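You operate a simulated robot arm through the tools that you are given. There is no shell and no other tool.

You are at the controls of a simulated two-armed robot. One attempt, no reset.

JOB
Take the grey cloth from the packing top and lay it out flat on the side table.

It is judged by the outcome, as a careful person would: the job done as asked, and still so three seconds after it is handed in. It fails if anything else is knocked over, pushed out of place, dropped, spilled or broken. Flat cloth is picked up by pressing the open fingertips on it (5 to 10 N) and closing them slowly along it; thin cloth reads only 2 to 8 mm in the jaws.

ROBOT AND FRAMES
Two 7-joint arms with four-finger grippers on one trunk, on a base that moves. Base frame: it is fixed to the floor where the robot stands at the start and does not move with it; the origin is under the middle of the robot, x ahead of it, y to its left, z up. Lengths are in mm, angles in degrees, forces in N, time in s.
The left shoulder is at the start at [40, 181, 1130], the right one opposite. With the tool pointing down near the work surface each hand reaches from about 100 to 780 mm from the robot's upright axis, wherever it stands, measured 20 degrees to its own side. Places, roughly: grey cloth [-3000, -1500, 500]; side table [-3900, -500, 800]. Payload 3.67 kg a hand.
Tool frame (each hand has its own): the origin (TCP) lies between the finger pads and is the grasp point; the fingertips stand 28 mm ahead of it; z points along the fingers, y is the line along which they close. The gripper opens to 112 mm; its body begins 73 mm behind the TCP.
Orientation is that of the tool frame in the base frame, as a unit quaternion [w, x, y, z]. With the fingers straight down and closing along the base's y, the tool's x points along the base's -x, its y along +y and its z along -z.

CONTROLS
- The arms move only by the tool step_arm. It takes "left_targets", "right_targets" or both (then of equal length, played together; a hand with none holds still); each is a list that holds one entry, the list of rows, each a list of 6 numbers: the shift along the tool's x, y, z in m, then the turn, a rotation vector about the tool's x, y, z in degrees. In form: [[[tx, ty, tz, ax, ay, az], ...]]. A call has 1 to 20 rows; each row shifts and turns the commanded pose from where the row before left it, along the tool's axes as they then stand. "left_jaw" and "right_jaw" are, for a hand that has rows, the gripper command, from -1 (fully open) to 1 (shut), values between in proportion, set as the call begins (left out, the last holds). Rows are played at 5 a second. More than 50 mm and 8.6 degrees between two rows, or a gripper value outside its range, and nothing of the call is played. A pose out of reach is approached as far as the arm can. The call stops where the force on the tool passes 40 N (or 10 N more than at its start, if that is more) or the arm is blocked; 0.2 s more then pass. Each finger travels about 72.4 mm/s and halts on what it meets, pressing with about 29 N; the grip force reading is that of the motor and also rises with nothing between the fingers. The clock runs only during rows and for 0.2 s after the last one: add rows that do not move to give the fingers time. The reply holds the time, the measured pose of the TCP, the force on the tool along the base axes, the opening and the grip force, in the units named above and with some noise, with the torque about the TCP (base axes, N m) and any sound that the robot's microphone picked up, and new pictures: "views" is both (left out), scene, wrist or none (wrist: the cameras of the hands that moved).
- Cameras (640 x 400 px; columns grow to the right, rows downward): "scene" is now at [108.6, -14.8, 1358.2]; the picture's right is [-0.18, -0.98, 0.00], its down [-0.58, 0.10, -0.81] and it looks along [0.80, -0.14, -0.59] (base axes); focal length 277 px, centre (320, 200). "left" rides on the left gripper at [60, 18, -104] in its tool frame; the picture's right is [-0.29, 0.96, 0.00], its down [-0.80, -0.24, -0.55] and it looks along [-0.53, -0.16, 0.83] (tool axes); focal length 234 px, centre (320, 200). "right" rides on the right gripper at [60, -18, -104] in its tool frame; the picture's right is [0.29, 0.96, 0.00], its down [-0.80, 0.24, -0.55] and it looks along [-0.53, 0.16, 0.83] (tool axes); focal length 234 px, centre (320, 200). There is no depth. A picture from a camera that has moved, and an enlarged one, comes with that camera's place and axes in the base frame and with its lens.
- raise_lower(by): moves the trunk up (or, below 0, down) by that many mm; the arms and the scene camera ride with it, the base frame stays. It gives what a move gives, with no picture.
- drive_base(legs): drives the robot by 1 to 6 legs, each [ahead, left, turn to the left] in mm, mm and degrees, along the robot's own axes; the way and the turn of a leg run together, so that a leg with both is an arc; at most 1500 mm and 180 degrees a leg. The arms and the cameras ride along, it lands a little off, and it stops where it bumps. It gives what a move gives, and a new picture of the scene camera.
- turn_head(pan, tilt): turns the head with the scene camera to pan (to the left, within 86 degrees either way) and tilt (down, from -29 to 69), counted from straight ahead of the robot. It gives what a move gives, and a new picture of the scene camera.
- enlarge(camera, box): a new picture of the part [left, top, right, bottom] of that camera's present view, enlarged. It takes no simulated time.
- sign_off(): hands the job in; it is judged then, once.

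Nothing tells you exact positions but the pictures and the camera data. Unless the task says otherwise, let go and move clear before handing in.

The tools are called after ">>>" as a command line: name --argument value ..., lists and objects as JSON in quotes. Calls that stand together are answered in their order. step_arm: Moves the arms, as the interface text tells. Its arguments: {"type":"object","properties":{"left_targets":{"type":"array","items":{"type":"array","items":{"type":"array","items":{"type":"number"}}}},"left_jaw":{"type":"number"},"right_targets":{"type":"array","items":{"type":"array","items":{"type":"array","items":{"type":"number"}}}},"right_jaw":{"type":"number"},"views":{"type":"string","enum":["both","scene","wrist","none"]}},"required":[]} The other tools are called the same way: raise_lower (by) moves the trunk up or down; drive_base (legs) drives the base; turn_head (pan, tilt) turns the head that bears the scene camera; enlarge (camera, box) takes an enlarged picture of a part of a camera's view; sign_off () hands the job in.

At the start:

```text
clock: 0.0
left_tool_pos: [531.0, 190.1, 849.7]
left_tcp_rot: [0.0, 0.0, 1.0, 0.0]
left_wrist_force: [0.3, -0.4, 1.3]
left_torque: [0.02, -0.03, -0.02]
left_grip_width: 112.0
left_grip_force: 0.1
right_tool_pos: [520.7, -265.9, 816.8]
right_tcp_rot: [0.001, 0.0, 1.0, 0.0]
right_wrist_force: [0.5, 0.1, 0.0]
right_torque: [-0.03, -0.01, 0.0]
right_grip_width: 112.2
right_grip_force: 0.0
trunk travel left (down, up): [-250.0, 264.0]
robot x, y, heading: [0.3, -1.1, -0.1]
head pan, tilt (commanded): [-10.3, 35.9]
```

scene: 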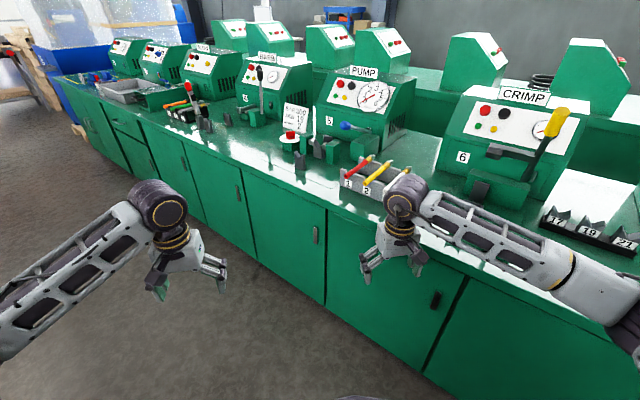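
right: 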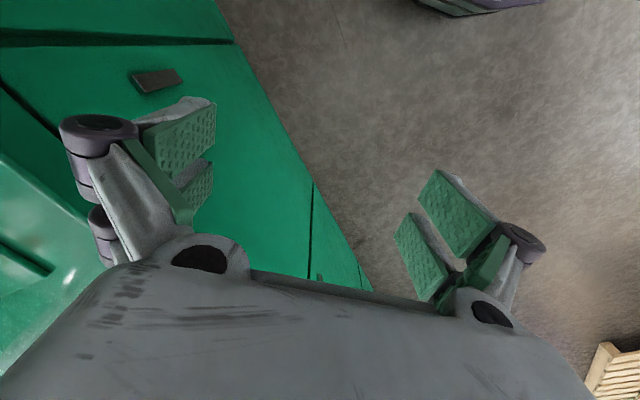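
left: 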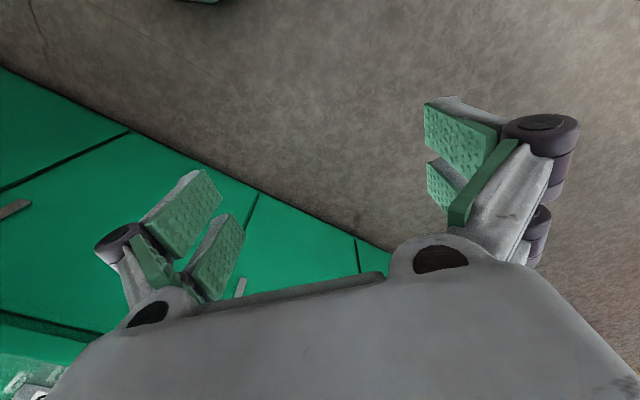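

I see a green workbench with machines ahead of the robot; the cloth and side table should be behind me, around [-3000,-1500] and [-3900,-500]. First I look around with the head before driving.

>>> turn_head --pan -86 --tilt 20

>>> turn_head --pan 86 --tilt 20

```text
clock: 1.5
left_tool_pos: [530.9, 189.1, 848.8]
left_tcp_rot: [0.0, 0.0, 1.0, -0.001]
left_wrist_force: [-0.1, 0.7, -0.1]
left_torque: [0.03, 0.04, 0.0]
left_grip_width: 111.9
left_grip_force: 0.1
right_tool_pos: [520.6, -266.1, 816.6]
right_tcp_rot: [0.0, 0.0, 1.0, 0.0]
right_wrist_force: [0.1, 0.4, 0.7]
right_torque: [0.02, 0.02, 0.02]
right_grip_width: 111.9
right_grip_force: 0.0
trunk travel left (down, up): [-250.0, 264.0]
robot x, y, heading: [-1.7, 1.4, -0.1]
head pan, tilt (commanded): [-85.9, 20.0]
camera scene: at [29.1, -92.1, 1383.4], right [-1.0, -0.07, 0.0], down [-0.02, 0.34, -0.94], along [0.07, -0.94, -0.34], focal length 277 px, centre (320, 200)
```

scene: 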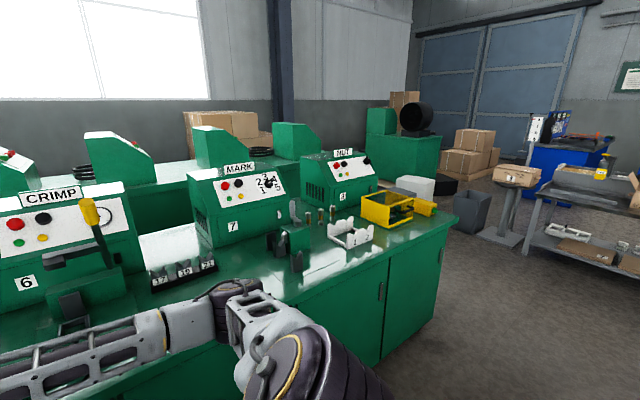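

```text
clock: 4.1
left_tool_pos: [531.0, 188.9, 850.7]
left_tcp_rot: [0.0, -0.001, 1.0, 0.0]
left_wrist_force: [-0.3, -0.8, -0.3]
left_torque: [-0.02, 0.01, 0.01]
left_grip_width: 111.9
left_grip_force: 0.0
right_tool_pos: [521.1, -265.1, 815.9]
right_tcp_rot: [0.001, 0.0, 1.0, 0.0]
right_wrist_force: [-0.6, -0.1, 1.5]
right_torque: [-0.03, -0.02, 0.01]
right_grip_width: 112.2
right_grip_force: 0.1
trunk travel left (down, up): [-250.0, 264.0]
robot x, y, heading: [-1.0, -2.2, 0.1]
head pan, tilt (commanded): [85.9, 20.0]
camera scene: at [29.0, 93.7, 1383.5], right [1.0, -0.07, 0.0], down [-0.02, -0.34, -0.94], along [0.07, 0.94, -0.34], focal length 277 px, centre (320, 200)
```

scene: 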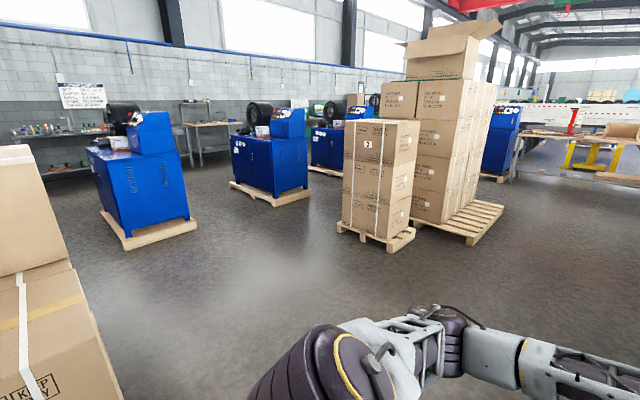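

I see the bench with machines to the front and right, a stack of cartons close behind on the left, and open floor otherwise. I'll draw the hands back close to the body before turning, then look at the near floor.

>>> step_arm --left_targets '[[[0.04, 0, -0.02, 0, 0, 0], [0.04, 0, -0.02, 0, 0, 0], [0.04, 0, -0.02, 0, 0, 0], [0.04, 0, -0.02, 0, 0, 0], [0.04, 0, -0.02, 0, 0, 0], [0.03, 0, -0.02, 0, 0, 0]]]' --right_targets '[[[0.04, 0, -0.02, 0, 0, 0], [0.04, 0, -0.02, 0, 0, 0], [0.04, 0, -0.02, 0, 0, 0], [0.04, 0, -0.02, 0, 0, 0], [0.04, 0, -0.02, 0, 0, 0], [0.03, 0, -0.02, 0, 0, 0]]]' --views "none"

>>> turn_head --pan 86 --tilt 50

>>> turn_head --pan -86 --tilt 50

```text
clock: 5.5
left_tool_pos: [322.5, 185.6, 974.6]
left_tcp_rot: [-0.001, 0.0, 1.0, 0.0]
left_wrist_force: [-0.6, -0.1, -0.5]
left_torque: [-0.01, 0.02, 0.0]
left_grip_width: 112.2
left_grip_force: 0.0
left hand out of reach, approached as far as the arm can: row 6
right_tool_pos: [336.2, -265.4, 940.8]
right_tcp_rot: [-0.003, 0.001, 1.0, 0.0]
right_wrist_force: [0.3, -0.1, 0.2]
right_torque: [0.04, 0.02, 0.01]
right_grip_width: 112.0
right_grip_force: 0.1
right hand out of reach, approached as far as the arm can: row 5, 6
trunk travel left (down, up): [-250.0, 264.0]
robot x, y, heading: [0.4, 1.0, -0.0]
head pan, tilt (commanded): [85.9, 20.0]
```

```text
clock: 6.4
left_tool_pos: [324.1, 185.7, 974.0]
left_tcp_rot: [-0.001, 0.0, 1.0, 0.0]
left_wrist_force: [-0.2, 0.1, 0.3]
left_torque: [0.0, -0.01, 0.0]
left_grip_width: 112.2
left_grip_force: 0.0
right_tool_pos: [336.6, -264.7, 940.9]
right_tcp_rot: [-0.001, -0.001, 1.0, 0.0]
right_wrist_force: [-0.7, 0.5, 0.2]
right_torque: [0.01, -0.04, -0.03]
right_grip_width: 112.2
right_grip_force: 0.1
trunk travel left (down, up): [-250.0, 264.0]
robot x, y, heading: [-0.6, 2.2, 0.3]
head pan, tilt (commanded): [85.9, 50.0]
camera scene: at [27.8, 77.5, 1337.9], right [1.0, -0.07, 0.0], down [-0.05, -0.76, -0.64], along [0.05, 0.64, -0.77], focal length 277 px, centre (320, 200)
```

scene: 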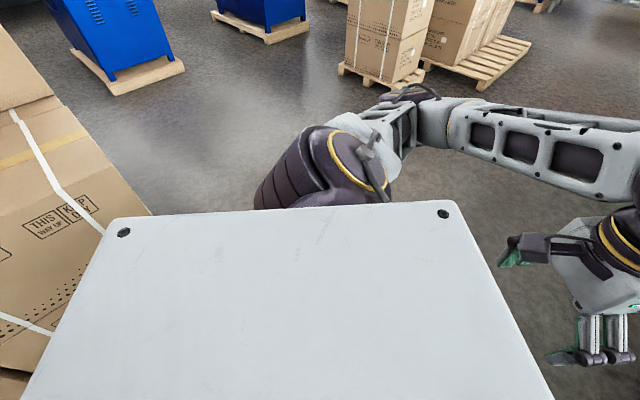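

```text
clock: 9.0
left_tool_pos: [322.9, 186.1, 974.3]
left_tcp_rot: [-0.001, 0.0, 1.0, 0.0]
left_wrist_force: [0.3, -0.1, 0.2]
left_torque: [0.0, -0.01, 0.01]
left_grip_width: 111.5
left_grip_force: 0.1
right_tool_pos: [335.9, -264.8, 940.5]
right_tcp_rot: [-0.001, 0.0, 1.0, 0.0]
right_wrist_force: [0.4, 0.6, -0.8]
right_torque: [0.0, -0.01, -0.01]
right_grip_width: 112.0
right_grip_force: 0.1
trunk travel left (down, up): [-250.0, 264.0]
robot x, y, heading: [0.4, -0.7, -0.0]
head pan, tilt (commanded): [-85.9, 50.0]
camera scene: at [27.7, -76.0, 1337.9], right [-1.0, -0.07, 0.0], down [-0.05, 0.76, -0.64], along [0.05, -0.64, -0.77], focal length 277 px, centre (320, 200)
```

scene: 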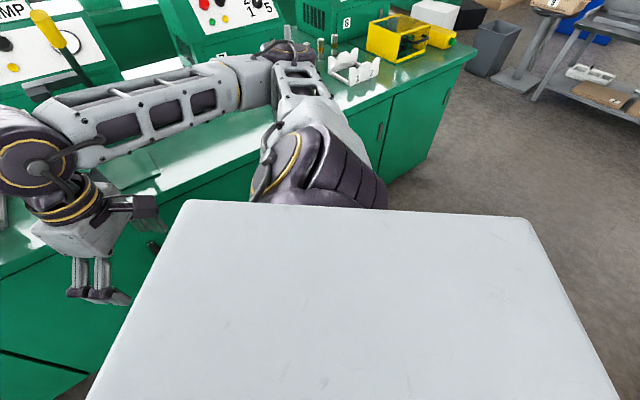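

I see cartons stacked close at my left rear and the bench at my front right; the floor to the right rear looks clear. I turn right by 45° first to see what lies behind.

>>> drive_base --legs '[[0, 0, -45]]'

>>> turn_head --pan -86 --tilt 25

```text
clock: 11.7
left_tool_pos: [359.5, -92.7, 972.7]
left_tcp_rot: [-0.001, 0.38, 0.925, 0.001]
left_wrist_force: [-0.5, 0.9, 0.3]
left_torque: [0.01, 0.0, -0.02]
left_grip_width: 112.0
left_grip_force: 0.1
right_tool_pos: [54.2, -425.4, 940.8]
right_tcp_rot: [-0.001, 0.38, 0.925, 0.001]
right_wrist_force: [-0.4, 0.1, -0.2]
right_torque: [-0.01, 0.0, -0.03]
right_grip_width: 111.8
right_grip_force: 0.1
trunk travel left (down, up): [-250.0, 264.0]
robot x, y, heading: [-1.1, -2.5, -44.4]
head pan, tilt (commanded): [-85.9, 50.0]
camera scene: at [-33.7, -72.1, 1337.9], right [-0.76, 0.65, 0.0], down [0.5, 0.58, -0.64], along [-0.42, -0.49, -0.77], focal length 277 px, centre (320, 200)
```

scene: 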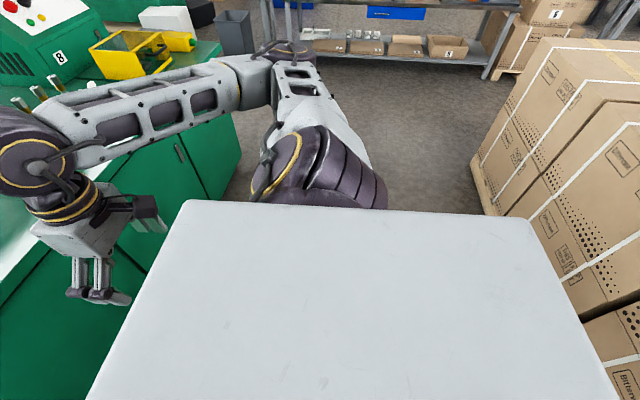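

```text
clock: 12.6
left_tool_pos: [360.2, -94.2, 973.4]
left_tcp_rot: [0.0, 0.379, 0.925, 0.0]
left_wrist_force: [-0.7, 0.6, -0.2]
left_torque: [0.04, 0.01, 0.05]
left_grip_width: 112.2
left_grip_force: 0.2
right_tool_pos: [54.1, -425.1, 939.9]
right_tcp_rot: [0.0, 0.379, 0.925, 0.001]
right_wrist_force: [-0.4, 0.0, 1.0]
right_torque: [-0.02, 0.0, -0.01]
right_grip_width: 112.0
right_grip_force: 0.0
trunk travel left (down, up): [-250.0, 264.0]
robot x, y, heading: [-0.9, 0.8, -44.6]
head pan, tilt (commanded): [-85.9, 25.0]
camera scene: at [-43.4, -83.5, 1375.3], right [-0.76, 0.65, 0.0], down [0.27, 0.32, -0.91], along [-0.59, -0.69, -0.42], focal length 277 px, centre (320, 200)
```

scene: 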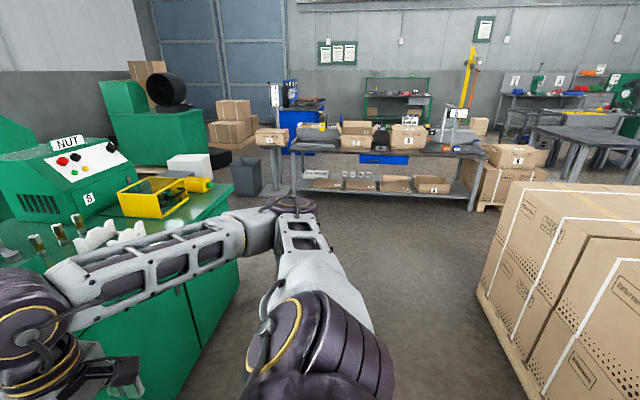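

I see a corridor between the bench and a big carton pallet, leading to a packing table about 3 m away with cartons on it. I zoom in to find the cloth and the side table.

>>> enlarge --camera "scene" --box '[260, 80, 460, 220]'

>>> enlarge --camera "scene" --box '[420, 60, 640, 220]'

```text
2.86 times, centred on (360, 150) of scene
camera zoom: at [-43.4, -83.5, 1375.3], right [-0.76, 0.65, 0.0], down [0.27, 0.32, -0.91], along [-0.59, -0.69, -0.42], focal length 792 px, centre (206, 343)
```

zoom: 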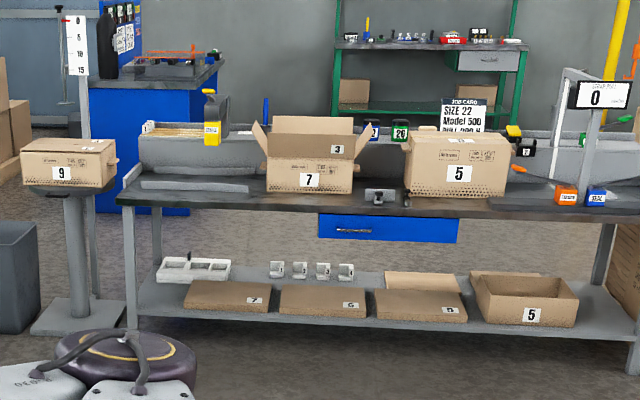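

```text
2.50 times, centred on (530, 140) of scene
camera zoom: at [-43.4, -83.5, 1375.3], right [-0.76, 0.65, 0.0], down [0.27, 0.32, -0.91], along [-0.59, -0.69, -0.42], focal length 693 px, centre (-205, 350)
```

zoom: 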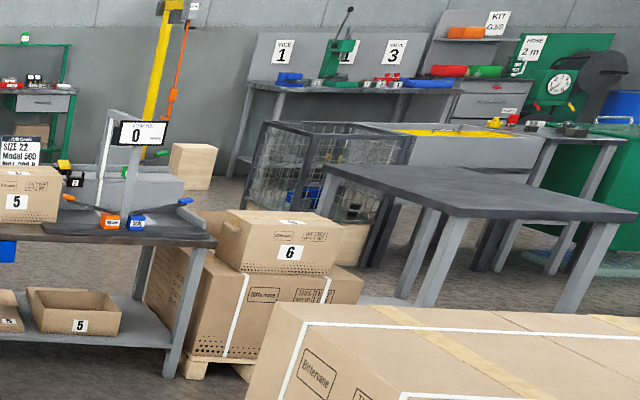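

I see the packing table running roughly from (-1850,-2650) to (-3050,-1080), top at maybe 600–700 mm, and the dark-topped side table around (-3900,-500). I drive sideways down the corridor and turn to face the packing table.

>>> drive_base --legs '[[0, -1400, 0], [0, 0, -95]]'

>>> turn_head --pan 0 --tilt 20

```text
clock: 24.1
left_tool_pos: [-1103.1, -1341.9, 974.0]
left_tcp_rot: [-0.001, 0.933, 0.36, 0.002]
left_wrist_force: [-0.5, -0.1, 0.3]
left_torque: [-0.01, 0.03, 0.0]
left_grip_width: 112.2
left_grip_force: 0.0
right_tool_pos: [-1416.3, -1017.3, 939.5]
right_tcp_rot: [0.0, 0.933, 0.36, 0.001]
right_wrist_force: [-0.7, -0.7, 0.0]
right_torque: [0.0, 0.0, 0.0]
right_grip_width: 112.2
right_grip_force: 0.1
trunk travel left (down, up): [-250.0, 264.0]
robot x, y, heading: [-988.9, -992.3, -137.8]
head pan, tilt (commanded): [-85.9, 25.0]
camera scene: at [-1068.8, -937.4, 1375.4], right [0.69, 0.72, 0.0], down [0.31, -0.29, -0.91], along [-0.65, 0.63, -0.42], focal length 277 px, centre (320, 200)
```

scene: 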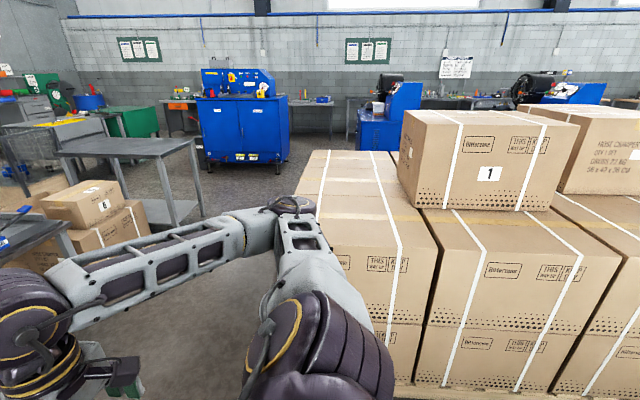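

```text
clock: 25.7
left_tool_pos: [-1103.9, -1341.1, 973.6]
left_tcp_rot: [-0.001, 0.933, 0.36, 0.0]
left_wrist_force: [0.7, -0.1, 0.3]
left_torque: [0.01, -0.02, -0.04]
left_grip_width: 112.0
left_grip_force: 0.1
right_tool_pos: [-1416.6, -1018.4, 940.1]
right_tcp_rot: [0.001, 0.933, 0.36, 0.001]
right_wrist_force: [-0.5, 0.0, 0.2]
right_torque: [-0.02, 0.03, -0.06]
right_grip_width: 112.1
right_grip_force: 0.1
trunk travel left (down, up): [-250.0, 264.0]
robot x, y, heading: [-990.6, -989.9, -137.9]
head pan, tilt (commanded): [0.0, 20.0]
camera scene: at [-1071.3, -1063.7, 1383.4], right [-0.67, 0.74, 0.0], down [0.25, 0.23, -0.94], along [-0.7, -0.63, -0.34], focal length 277 px, centre (320, 200)
```

scene: 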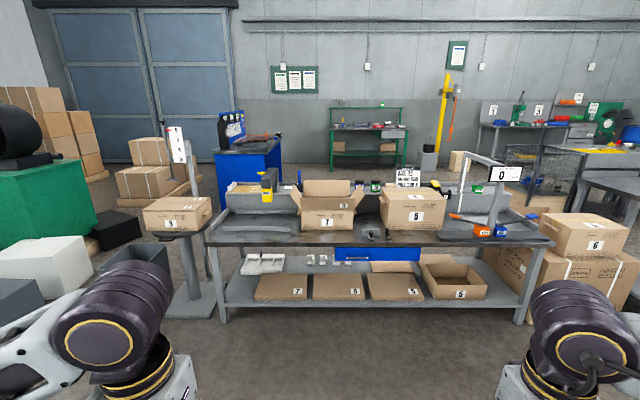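

>>> enlarge --camera "scene" --box '[190, 160, 390, 285]'

>>> enlarge --camera "scene" --box '[370, 140, 570, 265]'

>>> enlarge --camera "scene" --box '[200, 230, 560, 330]'

```text
3.20 times, centred on (290, 222) of scene
camera zoom: at [-1071.3, -1063.7, 1383.4], right [-0.67, 0.74, 0.0], down [0.25, 0.23, -0.94], along [-0.7, -0.63, -0.34], focal length 888 px, centre (416, 128)
```

zoom: 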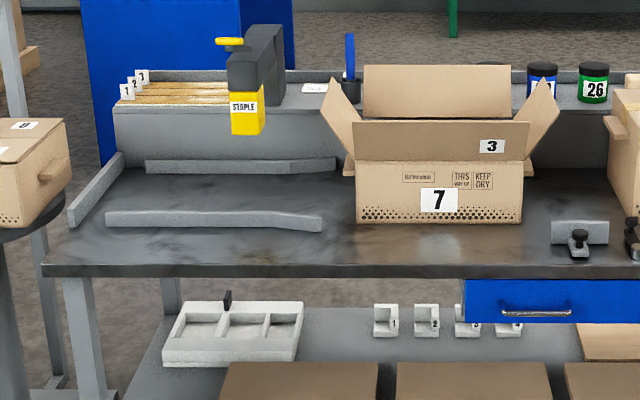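

```text
3.20 times, centred on (470, 202) of scene
camera zoom: at [-1071.3, -1063.7, 1383.4], right [-0.67, 0.74, 0.0], down [0.25, 0.23, -0.94], along [-0.7, -0.63, -0.34], focal length 888 px, centre (-160, 192)
```

zoom: 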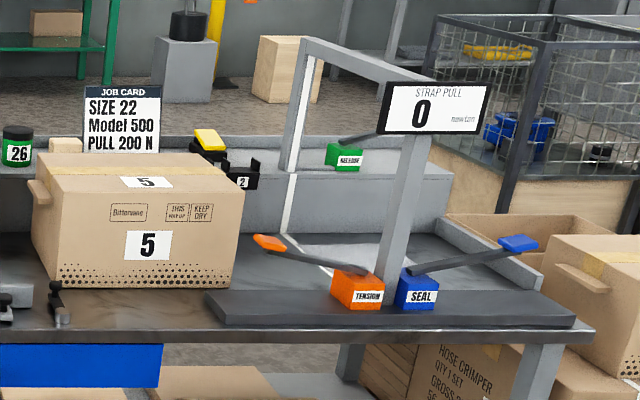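

```text
1.78 times, centred on (380, 280) of scene
camera zoom: at [-1071.3, -1063.7, 1383.4], right [-0.67, 0.74, 0.0], down [0.25, 0.23, -0.94], along [-0.7, -0.63, -0.34], focal length 493 px, centre (213, 58)
```

zoom: 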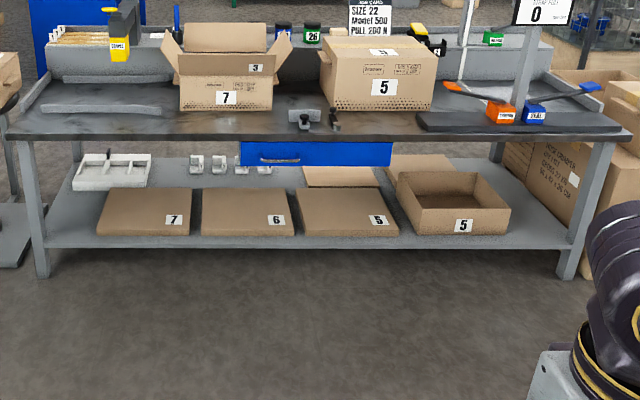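

I see the packing table (top about 635 mm high) with cartons, a strap puller and guides, but no obvious cloth yet. I enlarge further around the strap puller and the left end.

>>> enlarge --camera "scene" --box '[430, 195, 560, 260]'

>>> enlarge --camera "scene" --box '[200, 200, 310, 260]'

>>> enlarge --camera "scene" --box '[500, 130, 640, 290]'

```text
4.92 times, centred on (495, 228) of scene
camera zoom: at [-1071.3, -1063.7, 1383.4], right [-0.67, 0.74, 0.0], down [0.25, 0.23, -0.94], along [-0.7, -0.63, -0.34], focal length 1366 px, centre (-542, 65)
```

zoom: 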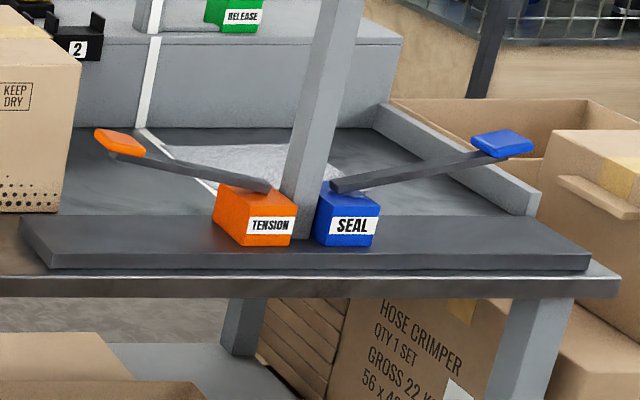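

```text
5.82 times, centred on (255, 230) of scene
camera zoom: at [-1071.3, -1063.7, 1383.4], right [-0.67, 0.74, 0.0], down [0.25, 0.23, -0.94], along [-0.7, -0.63, -0.34], focal length 1614 px, centre (698, 26)
```

zoom: 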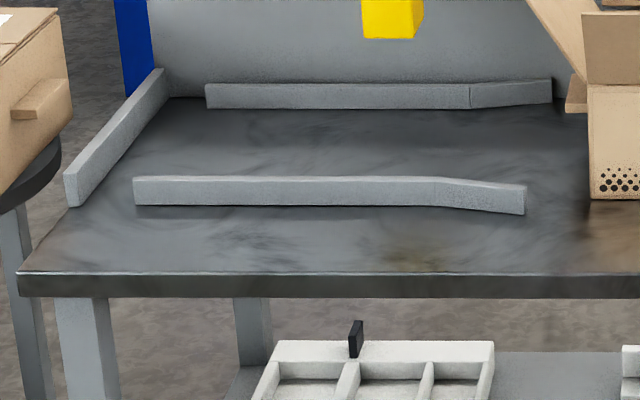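

```text
2.50 times, centred on (570, 210) of scene
camera zoom: at [-1071.3, -1063.7, 1383.4], right [-0.67, 0.74, 0.0], down [0.25, 0.23, -0.94], along [-0.7, -0.63, -0.34], focal length 693 px, centre (-305, 175)
```

zoom: 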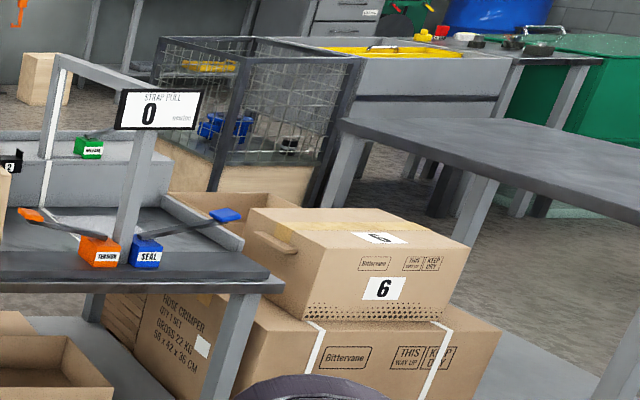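

I can see a light grey cloth lying on the packing table behind the TENSION/SEAL levers, under the strap gate, about (-3013,-1428,640). I drive ahead then right to get in front of it, staying clear of the carton pallet.

>>> drive_base --legs '[[800, 0, 0]]'

>>> turn_head --pan -60 --tilt 30

```text
clock: 30.0
left_tool_pos: [-1690.8, -1875.8, 975.5]
left_tcp_rot: [0.0, 0.933, 0.36, 0.0]
left_wrist_force: [-0.5, 0.6, -0.3]
left_torque: [-0.01, -0.05, -0.02]
left_grip_width: 112.0
left_grip_force: 0.0
right_tool_pos: [-2005.2, -1551.3, 941.0]
right_tcp_rot: [-0.001, 0.933, 0.361, 0.001]
right_wrist_force: [0.3, 0.4, 0.4]
right_torque: [0.06, 0.02, -0.01]
right_grip_width: 112.0
right_grip_force: 0.0
trunk travel left (down, up): [-250.0, 264.0]
robot x, y, heading: [-1574.5, -1522.9, -137.4]
head pan, tilt (commanded): [0.0, 20.0]
camera scene: at [-1659.3, -1597.5, 1383.4], right [-0.67, 0.74, 0.0], down [0.25, 0.23, -0.94], along [-0.7, -0.63, -0.34], focal length 277 px, centre (320, 200)
```

scene: 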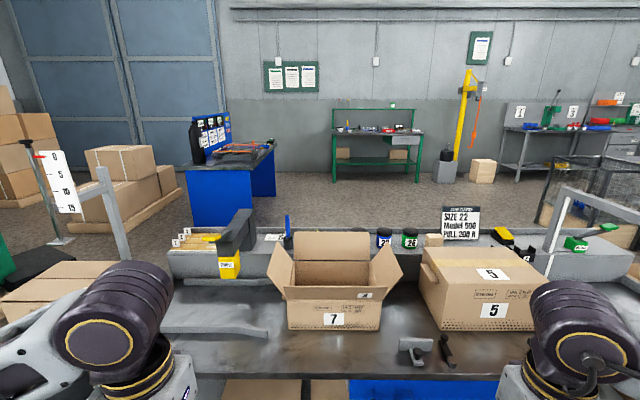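

```text
clock: 31.3
left_tool_pos: [-1689.6, -1875.7, 974.3]
left_tcp_rot: [0.0, 0.933, 0.361, 0.001]
left_wrist_force: [-0.1, -0.4, 0.5]
left_torque: [0.01, -0.02, -0.01]
left_grip_width: 112.2
left_grip_force: 0.1
right_tool_pos: [-2003.1, -1552.8, 940.3]
right_tcp_rot: [-0.001, 0.933, 0.361, 0.0]
right_wrist_force: [-0.7, -0.9, -0.5]
right_torque: [0.01, -0.01, 0.0]
right_grip_width: 112.1
right_grip_force: 0.1
trunk travel left (down, up): [-250.0, 264.0]
robot x, y, heading: [-1577.6, -1522.5, -137.9]
head pan, tilt (commanded): [-60.0, 30.0]
camera scene: at [-1676.1, -1507.1, 1367.4], right [0.3, 0.95, 0.0], down [0.48, -0.15, -0.87], along [-0.83, 0.26, -0.5], focal length 277 px, centre (320, 200)
```

scene: 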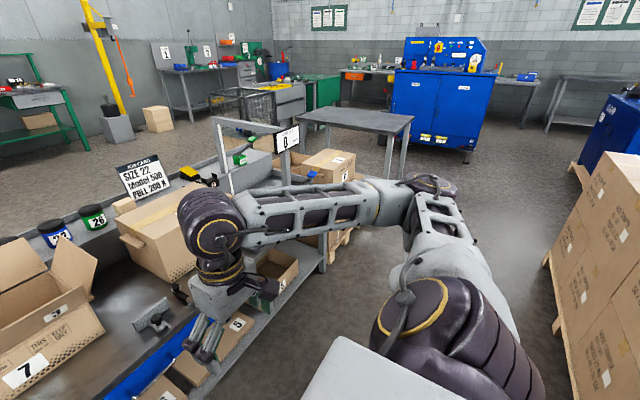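

The way to the right is open floor between the packing table and the pallet. I drive 850 mm to the right and look at the cloth.

>>> drive_base --legs '[[0, -900, 0]]'

>>> turn_head --pan -5 --tilt 35

```text
clock: 36.3
left_tool_pos: [-2305.4, -1194.2, 973.3]
left_tcp_rot: [0.0, 0.936, 0.353, 0.001]
left_wrist_force: [0.1, -0.3, 0.4]
left_torque: [0.01, 0.0, -0.03]
left_grip_width: 112.1
left_grip_force: 0.0
right_tool_pos: [-2613.4, -865.5, 940.3]
right_tcp_rot: [0.0, 0.936, 0.353, 0.002]
right_wrist_force: [-0.3, -0.2, -0.6]
right_torque: [0.01, -0.01, -0.04]
right_grip_width: 111.9
right_grip_force: 0.1
trunk travel left (down, up): [-250.0, 264.0]
robot x, y, heading: [-2183.0, -844.0, -138.5]
head pan, tilt (commanded): [-60.0, 30.0]
camera scene: at [-2285.3, -825.0, 1367.4], right [0.32, 0.95, 0.0], down [0.47, -0.16, -0.87], along [-0.82, 0.28, -0.5], focal length 277 px, centre (320, 200)
```

scene: 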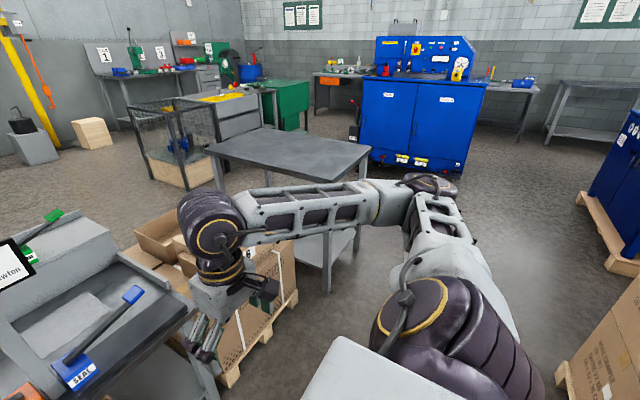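

```text
clock: 37.5
left_tool_pos: [-2303.6, -1193.7, 974.6]
left_tcp_rot: [-0.001, 0.936, 0.353, 0.001]
left_wrist_force: [-0.9, -0.6, 0.3]
left_torque: [0.02, 0.0, -0.01]
left_grip_width: 111.9
left_grip_force: 0.1
right_tool_pos: [-2612.9, -864.7, 940.4]
right_tcp_rot: [0.0, 0.936, 0.353, 0.0]
right_wrist_force: [0.6, 0.4, 0.1]
right_torque: [0.03, -0.05, -0.02]
right_grip_width: 112.2
right_grip_force: 0.1
trunk travel left (down, up): [-250.0, 264.0]
robot x, y, heading: [-2191.4, -841.5, -138.8]
head pan, tilt (commanded): [-5.0, 35.0]
camera scene: at [-2270.2, -906.4, 1359.6], right [-0.59, 0.81, 0.0], down [0.46, 0.34, -0.82], along [-0.66, -0.49, -0.57], focal length 277 px, centre (320, 200)
```

scene: 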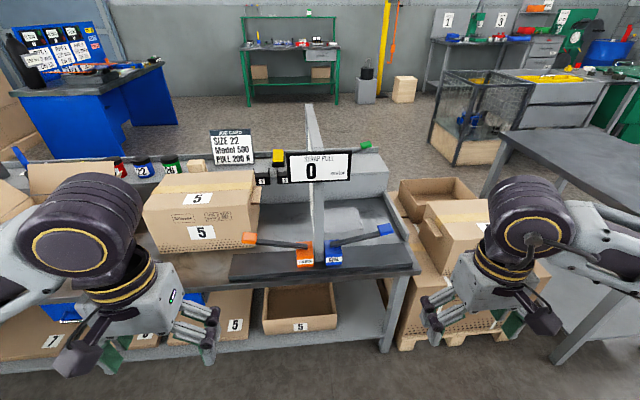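

>>> enlarge --camera "scene" --box '[220, 130, 430, 290]'

>>> turn_head --pan -40 --tilt 35

```text
2.50 times, centred on (325, 210) of scene
camera zoom: at [-2270.2, -906.4, 1359.6], right [-0.59, 0.81, 0.0], down [0.46, 0.34, -0.82], along [-0.66, -0.49, -0.57], focal length 693 px, centre (308, 175)
```

zoom: 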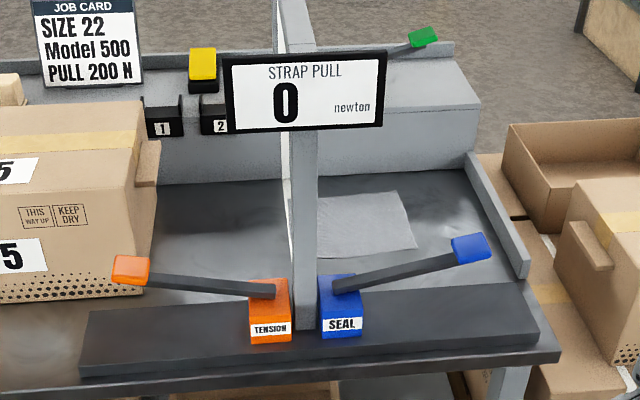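

```text
clock: 38.5
left_tool_pos: [-2304.7, -1194.8, 973.7]
left_tcp_rot: [0.0, 0.936, 0.353, 0.0]
left_wrist_force: [-0.1, 0.2, -0.6]
left_torque: [-0.05, 0.03, 0.01]
left_grip_width: 112.0
left_grip_force: 0.0
right_tool_pos: [-2612.8, -865.6, 940.6]
right_tcp_rot: [0.0, 0.936, 0.353, 0.001]
right_wrist_force: [-0.4, 0.5, 0.2]
right_torque: [-0.04, -0.01, -0.01]
right_grip_width: 112.3
right_grip_force: 0.0
trunk travel left (down, up): [-250.0, 264.0]
robot x, y, heading: [-2186.9, -840.3, -138.3]
head pan, tilt (commanded): [-40.0, 35.0]
camera scene: at [-2287.3, -856.4, 1359.6], right [-0.03, 1.0, 0.0], down [0.57, 0.01, -0.82], along [-0.82, -0.02, -0.57], focal length 277 px, centre (320, 200)
```

scene: 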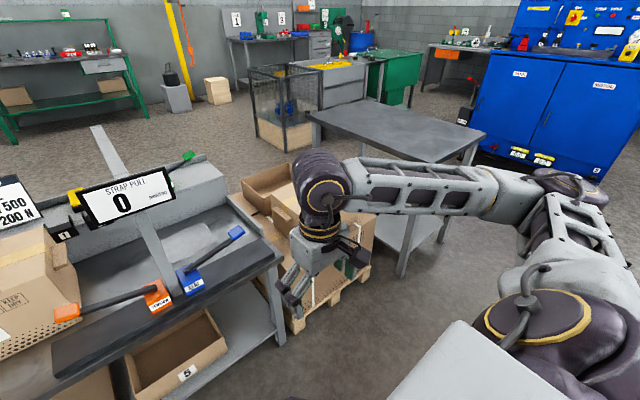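

The cloth lies flat behind the SEAL lever just right of the strap-pull gate, roughly 200 x 150 mm, about 300 mm in from the table edge at 635 mm height. I look straight down to judge how near the base can come to the table.

>>> turn_head --pan 0 --tilt 69

>>> turn_head --pan -25 --tilt 45

```text
clock: 39.6
left_tool_pos: [-2304.9, -1194.9, 973.7]
left_tcp_rot: [0.0, 0.935, 0.354, 0.001]
left_wrist_force: [-0.1, -0.4, 0.4]
left_torque: [0.02, 0.0, 0.0]
left_grip_width: 112.1
left_grip_force: 0.1
right_tool_pos: [-2613.6, -865.1, 939.9]
right_tcp_rot: [0.0, 0.936, 0.352, 0.001]
right_wrist_force: [0.7, 0.5, -0.6]
right_torque: [0.01, -0.01, 0.02]
right_grip_width: 111.8
right_grip_force: 0.1
trunk travel left (down, up): [-250.0, 264.0]
robot x, y, heading: [-2188.1, -847.7, -138.5]
head pan, tilt (commanded): [0.0, 68.8]
camera scene: at [-2241.3, -891.1, 1316.0], right [-0.66, 0.75, 0.0], down [0.7, 0.62, -0.36], along [-0.27, -0.24, -0.93], focal length 277 px, centre (320, 200)
```

scene: 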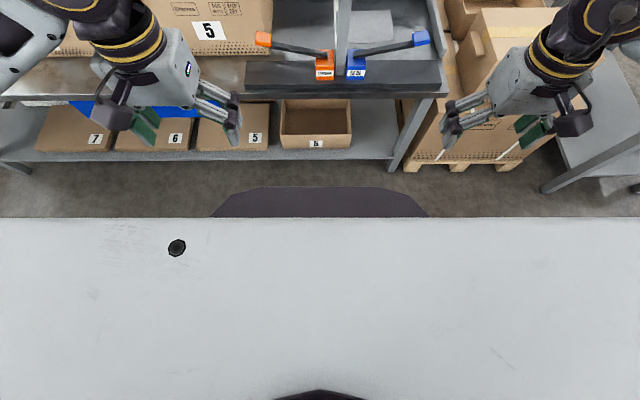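

```text
clock: 40.5
left_tool_pos: [-2304.5, -1194.1, 973.4]
left_tcp_rot: [0.0, 0.935, 0.354, 0.001]
left_wrist_force: [1.0, 1.2, 1.1]
left_torque: [0.02, -0.01, -0.01]
left_grip_width: 112.1
left_grip_force: 0.0
right_tool_pos: [-2612.1, -865.1, 940.8]
right_tcp_rot: [0.0, 0.935, 0.354, 0.001]
right_wrist_force: [0.5, 0.1, 0.6]
right_torque: [-0.01, -0.01, -0.04]
right_grip_width: 111.9
right_grip_force: 0.1
trunk travel left (down, up): [-250.0, 264.0]
robot x, y, heading: [-2184.9, -838.6, -138.6]
head pan, tilt (commanded): [-25.0, 45.0]
camera scene: at [-2277.2, -877.2, 1344.7], right [-0.28, 0.96, 0.0], down [0.68, 0.2, -0.71], along [-0.68, -0.2, -0.71], focal length 277 px, centre (320, 200)
```

scene: 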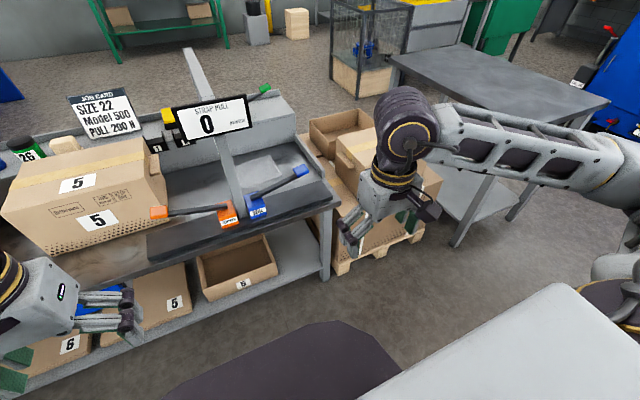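

A dark wedge in front below me may be the base nose or part of the trunk; I can't tell its distance. I lower the trunk a little and look down again to see by parallax whether it belongs to the base.

>>> raise_lower --by -150

>>> turn_head --pan 0 --tilt 69

```text
clock: 42.2
left_tool_pos: [-2303.8, -1192.7, 823.4]
left_tcp_rot: [0.001, 0.935, 0.354, 0.001]
left_wrist_force: [0.0, -1.0, -1.4]
left_torque: [-0.04, 0.03, -0.02]
left_grip_width: 112.1
left_grip_force: 0.1
right_tool_pos: [-2612.9, -865.5, 789.1]
right_tcp_rot: [0.0, 0.936, 0.353, 0.0]
right_wrist_force: [0.2, -0.3, 0.2]
right_torque: [-0.03, 0.05, 0.01]
right_grip_width: 112.1
right_grip_force: 0.1
trunk travel left (down, up): [-100.0, 414.0]
robot x, y, heading: [-2191.2, -840.7, -138.5]
head pan, tilt (commanded): [-25.0, 45.0]
```

```text
clock: 43.1
left_tool_pos: [-2304.8, -1194.1, 823.2]
left_tcp_rot: [-0.001, 0.935, 0.354, 0.001]
left_wrist_force: [0.2, -1.0, -0.4]
left_torque: [-0.01, 0.01, 0.02]
left_grip_width: 111.9
left_grip_force: 0.1
right_tool_pos: [-2612.5, -865.0, 788.6]
right_tcp_rot: [-0.001, 0.935, 0.354, 0.001]
right_wrist_force: [-0.2, -0.5, -0.3]
right_torque: [0.0, 0.01, 0.03]
right_grip_width: 112.0
right_grip_force: 0.1
trunk travel left (down, up): [-100.0, 414.0]
robot x, y, heading: [-2188.7, -841.7, -138.8]
head pan, tilt (commanded): [0.0, 68.8]
camera scene: at [-2241.3, -891.1, 1165.1], right [-0.66, 0.75, 0.0], down [0.7, 0.62, -0.36], along [-0.27, -0.24, -0.93], focal length 277 px, centre (320, 200)
```

scene: 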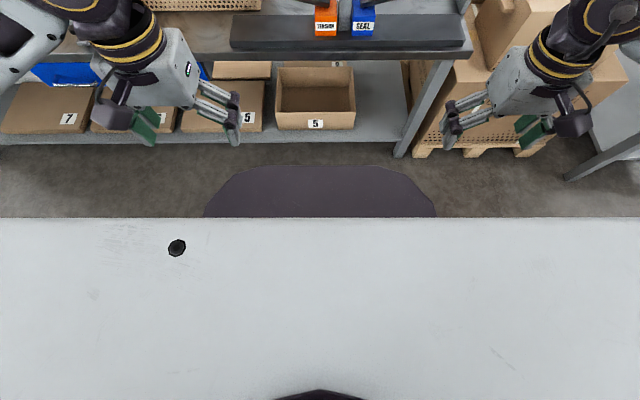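

The dark wedge is the base nose, so I need its true size before nearing any table. I take precise enlarged views at two trunk heights.

>>> enlarge --camera "scene" --box '[190, 130, 450, 230]'

>>> raise_lower --by 400

>>> enlarge --camera "scene" --box '[190, 130, 450, 230]'

```text
2.46 times, centred on (320, 180) of scene
camera zoom: at [-2241.3, -891.1, 1165.1], right [-0.66, 0.75, 0.0], down [0.7, 0.62, -0.36], along [-0.27, -0.24, -0.93], focal length 683 px, centre (320, 249)
```

zoom: 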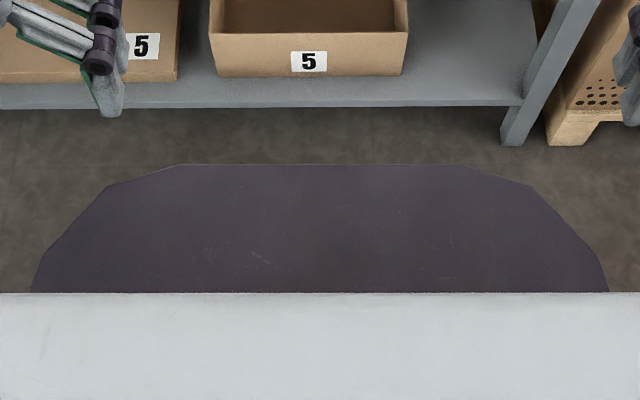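

```text
clock: 47.0
left_tool_pos: [-2305.1, -1194.3, 1223.5]
left_tcp_rot: [0.0, 0.935, 0.353, 0.001]
left_wrist_force: [-0.6, -0.1, -0.6]
left_torque: [-0.03, 0.0, 0.01]
left_grip_width: 112.0
left_grip_force: 0.0
right_tool_pos: [-2612.8, -865.4, 1190.0]
right_tcp_rot: [0.0, 0.935, 0.354, 0.001]
right_wrist_force: [-1.6, 0.0, 0.2]
right_torque: [-0.02, -0.03, 0.0]
right_grip_width: 111.8
right_grip_force: 0.0
trunk travel left (down, up): [-500.0, 14.0]
robot x, y, heading: [-2182.8, -842.1, -138.7]
head pan, tilt (commanded): [0.0, 68.8]
```

```text
2.46 times, centred on (320, 180) of scene
camera zoom: at [-2241.3, -891.2, 1565.7], right [-0.66, 0.75, 0.0], down [0.7, 0.62, -0.36], along [-0.27, -0.24, -0.93], focal length 683 px, centre (320, 249)
```

zoom: 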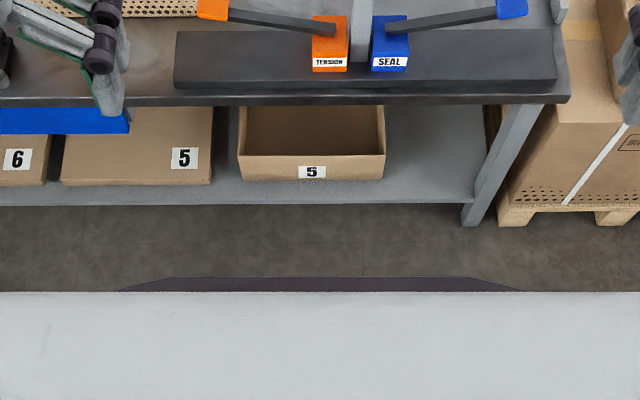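

The base nose seems to reach 450–550 mm ahead, more than I'd like. I turn the right hand about its own axis so its camera looks back down at the base to measure the footprint.

>>> step_arm --right_targets '[[[0, 0, 0, 0, 0, 8.5], [0, 0, 0, 0, 0, 8.5], [0, 0, 0, 0, 0, 8.5], [0, 0, 0, 0, 0, 8.5], [0, 0, 0, 0, 0, 8.5], [0, 0, 0, 0, 0, 8.5], [0, 0, 0, 0, 0, 8.5], [0, 0, 0, 0, 0, 8.5], [0, 0, 0, 0, 0, 8.5], [0, 0, 0, 0, 0, 8.5]]]' --views "wrist"

```text
clock: 49.1
left_tool_pos: [-2305.7, -1195.4, 1222.9]
left_tcp_rot: [0.0, 0.935, 0.354, 0.001]
left_wrist_force: [-0.4, 0.9, 0.1]
left_torque: [-0.01, 0.03, 0.02]
left_grip_width: 111.9
left_grip_force: 0.1
right_tool_pos: [-2611.9, -865.4, 1189.7]
right_tcp_rot: [-0.001, 0.928, -0.372, 0.001]
right_wrist_force: [0.6, -0.7, -1.0]
right_torque: [0.02, -0.01, -0.02]
right_grip_width: 112.0
right_grip_force: 0.0
trunk travel left (down, up): [-500.0, 14.0]
robot x, y, heading: [-2187.9, -843.2, -138.6]
head pan, tilt (commanded): [0.0, 68.8]
camera right: at [-2558.7, -893.8, 1293.3], right [-0.45, -0.89, 0.0], down [-0.74, 0.38, 0.55], along [-0.49, 0.25, -0.83], focal length 234 px, centre (320, 200)
```

right: 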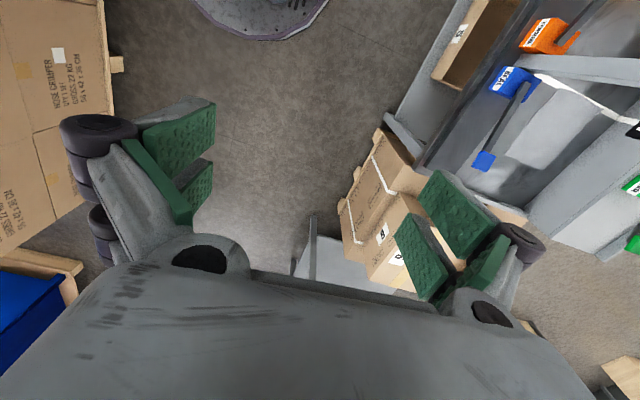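

I see the base's rounded grey edge at the top of the wrist picture. I keep turning the hand so the camera looks back at the base.

>>> step_arm --right_targets '[[[0, 0, 0, 0, 0, 8.5], [0, 0, 0, 0, 0, 8.5], [0, 0, 0, 0, 0, 8.5], [0, 0, 0, 0, 0, 8.5], [0, 0, 0, 0, 0, 8.5], [0, 0, 0, 0, 0, 8.5], [0, 0, 0, 0, 0, 8.5], [0, 0, 0, 0, 0, 8.5]]]' --views "wrist"

```text
clock: 51.0
left_tool_pos: [-2305.2, -1195.3, 1223.0]
left_tcp_rot: [0.0, 0.935, 0.354, 0.001]
left_wrist_force: [0.5, 0.4, -0.8]
left_torque: [0.01, 0.0, -0.02]
left_grip_width: 111.8
left_grip_force: 0.1
right_tool_pos: [-2614.1, -865.3, 1190.3]
right_tcp_rot: [0.001, -0.562, 0.827, -0.001]
right_wrist_force: [0.6, -1.0, 0.2]
right_torque: [0.01, 0.02, -0.01]
right_grip_width: 112.0
right_grip_force: 0.0
trunk travel left (down, up): [-500.0, 14.0]
robot x, y, heading: [-2186.0, -845.0, -139.1]
head pan, tilt (commanded): [0.0, 68.8]
camera right: at [-2620.2, -927.5, 1292.9], right [-1.0, 0.09, 0.0], down [0.07, 0.83, 0.56], along [0.05, 0.55, -0.83], focal length 234 px, centre (320, 200)
```

right: 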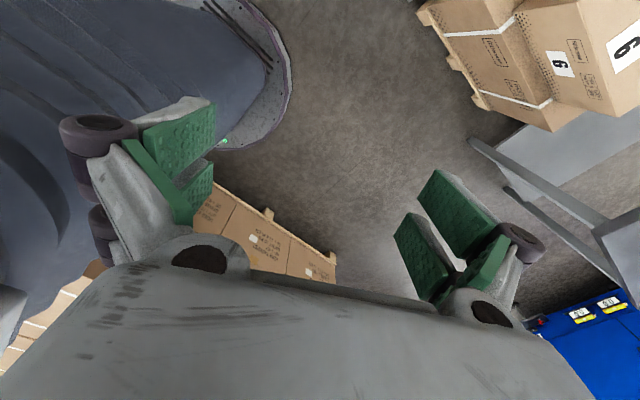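

I see the base rim in the top left: it seems to reach about 320 mm ahead and 230 mm to the side. I enlarge to be sure.

>>> enlarge --camera "right" --box '[0, 0, 340, 210]'

>>> step_arm --right_targets '[[[0.0, 0.0, 0, 0, 0, 8.5], [0.0, 0, 0, 0, 0, 8.5], [0, 0, 0, 0, 0, 8.5], [0, 0, 0, 0, 0, 8.5]]]' --views "wrist"

```text
1.88 times, centred on (170, 105) of right
camera zoom: at [-2620.2, -927.5, 1292.9], right [-1.0, 0.09, 0.0], down [0.07, 0.83, 0.56], along [0.05, 0.55, -0.83], focal length 441 px, centre (602, 379)
```

zoom: 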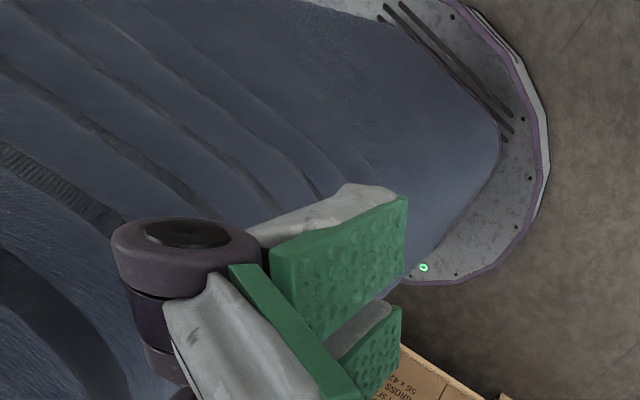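

```text
clock: 52.0
left_tool_pos: [-2304.3, -1193.4, 1222.9]
left_tcp_rot: [-0.001, 0.935, 0.354, 0.0]
left_wrist_force: [0.4, -1.0, 0.5]
left_torque: [-0.03, -0.03, 0.02]
left_grip_width: 111.9
left_grip_force: 0.1
right_tool_pos: [-2612.6, -865.6, 1190.2]
right_tcp_rot: [0.002, -0.295, 0.956, 0.001]
right_wrist_force: [0.2, -0.3, -0.4]
right_torque: [-0.04, 0.02, 0.02]
right_grip_width: 111.9
right_grip_force: 0.0
trunk travel left (down, up): [-500.0, 14.0]
robot x, y, heading: [-2182.0, -842.0, -138.5]
head pan, tilt (commanded): [0.0, 68.8]
camera right: at [-2653.8, -914.0, 1293.5], right [-0.78, 0.63, 0.0], down [0.52, 0.65, 0.56], along [0.35, 0.43, -0.83], focal length 234 px, centre (320, 200)
```

right: 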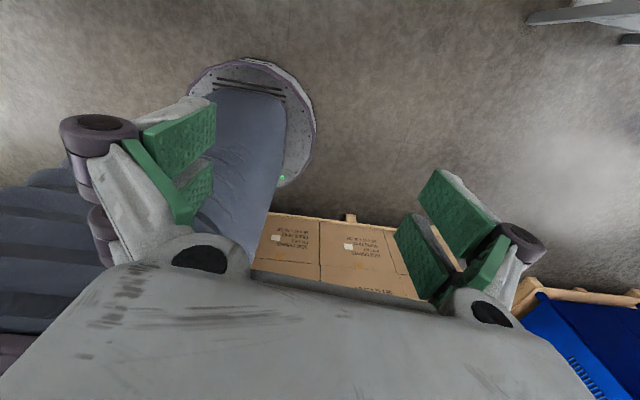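

From the wrist view the base rim is only about 300 mm in radius, so I can come to within about 390 mm of the table edge. I turn the right hand back to its first attitude.

>>> step_arm --right_targets '[[[0, 0, 0, 0, 0, -8.5], [0, 0, 0, 0, 0, -8.5], [0, 0, 0, 0, 0, -8.5], [0, 0, 0, 0, 0, -8.5], [0, 0, 0, 0, 0, -8.5], [0, 0, 0, 0, 0, -8.5], [0, 0, 0, 0, 0, -8.5], [0, 0, 0, 0, 0, -8.5], [0, 0, 0, 0, 0, -8.5], [0, 0, 0, 0, 0, -8.5], [0, 0, 0, 0, 0, -8.5]]]' --views "none"

>>> step_arm --right_targets '[[[0, 0, 0, 0, 0, -8.5], [0, 0, 0, 0, 0, -8.5], [0, 0, 0, 0, 0, -8.5], [0, 0, 0, 0, 0, -8.5], [0, 0, 0, 0, 0, -8.5], [0, 0, 0, 0, 0, -8.5], [0, 0, 0, 0, 0, -8.5], [0, 0, 0, 0, 0, -8.5], [0, 0, 0, 0, 0, -8.5], [0, 0, 0, 0, 0, -8.5], [0, 0, 0, 0, 0, -8.5]]]' --views "none"

>>> turn_head --pan -10 --tilt 55

```text
clock: 54.4
left_tool_pos: [-2304.4, -1194.5, 1223.3]
left_tcp_rot: [-0.001, 0.935, 0.353, 0.001]
left_wrist_force: [-0.2, -1.0, -0.3]
left_torque: [0.01, 0.04, 0.02]
left_grip_width: 112.1
left_grip_force: 0.2
right_tool_pos: [-2613.5, -865.4, 1189.7]
right_tcp_rot: [-0.001, 0.899, -0.437, 0.0]
right_wrist_force: [-0.7, 0.0, -0.5]
right_torque: [0.0, 0.0, -0.01]
right_grip_width: 111.9
right_grip_force: 0.0
trunk travel left (down, up): [-500.0, 14.0]
robot x, y, heading: [-2187.4, -842.5, -138.7]
head pan, tilt (commanded): [0.0, 68.8]
```

```text
clock: 56.8
left_tool_pos: [-2305.7, -1194.2, 1224.1]
left_tcp_rot: [0.0, 0.936, 0.353, 0.001]
left_wrist_force: [0.1, 0.8, -0.1]
left_torque: [-0.01, 0.01, -0.01]
left_grip_width: 111.9
left_grip_force: 0.0
right_tool_pos: [-2613.8, -864.3, 1191.9]
right_tcp_rot: [-0.001, 0.935, 0.355, 0.001]
right_wrist_force: [0.3, 0.3, 0.0]
right_torque: [0.03, 0.04, -0.02]
right_grip_width: 111.8
right_grip_force: 0.0
trunk travel left (down, up): [-500.0, 14.0]
robot x, y, heading: [-2185.1, -842.8, -138.7]
head pan, tilt (commanded): [0.0, 68.8]
```

```text
clock: 57.5
left_tool_pos: [-2304.4, -1195.3, 1222.2]
left_tcp_rot: [0.0, 0.935, 0.355, 0.001]
left_wrist_force: [-0.2, -1.0, 1.5]
left_torque: [0.02, 0.02, 0.0]
left_grip_width: 112.0
left_grip_force: 0.0
right_tool_pos: [-2614.3, -865.3, 1190.8]
right_tcp_rot: [0.0, 0.935, 0.354, 0.001]
right_wrist_force: [0.5, -0.6, -0.4]
right_torque: [0.0, 0.01, 0.04]
right_grip_width: 112.1
right_grip_force: 0.1
trunk travel left (down, up): [-500.0, 14.0]
robot x, y, heading: [-2186.6, -841.5, -138.6]
head pan, tilt (commanded): [-10.0, 55.0]
camera scene: at [-2260.8, -891.7, 1581.0], right [-0.52, 0.85, 0.0], down [0.7, 0.43, -0.57], along [-0.49, -0.3, -0.82], focal length 277 px, centre (320, 200)
```

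scene: 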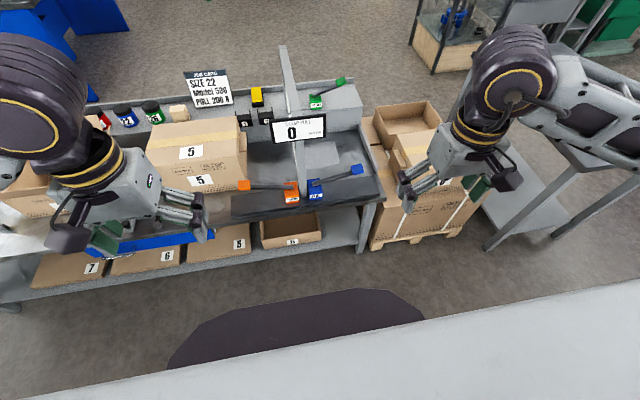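

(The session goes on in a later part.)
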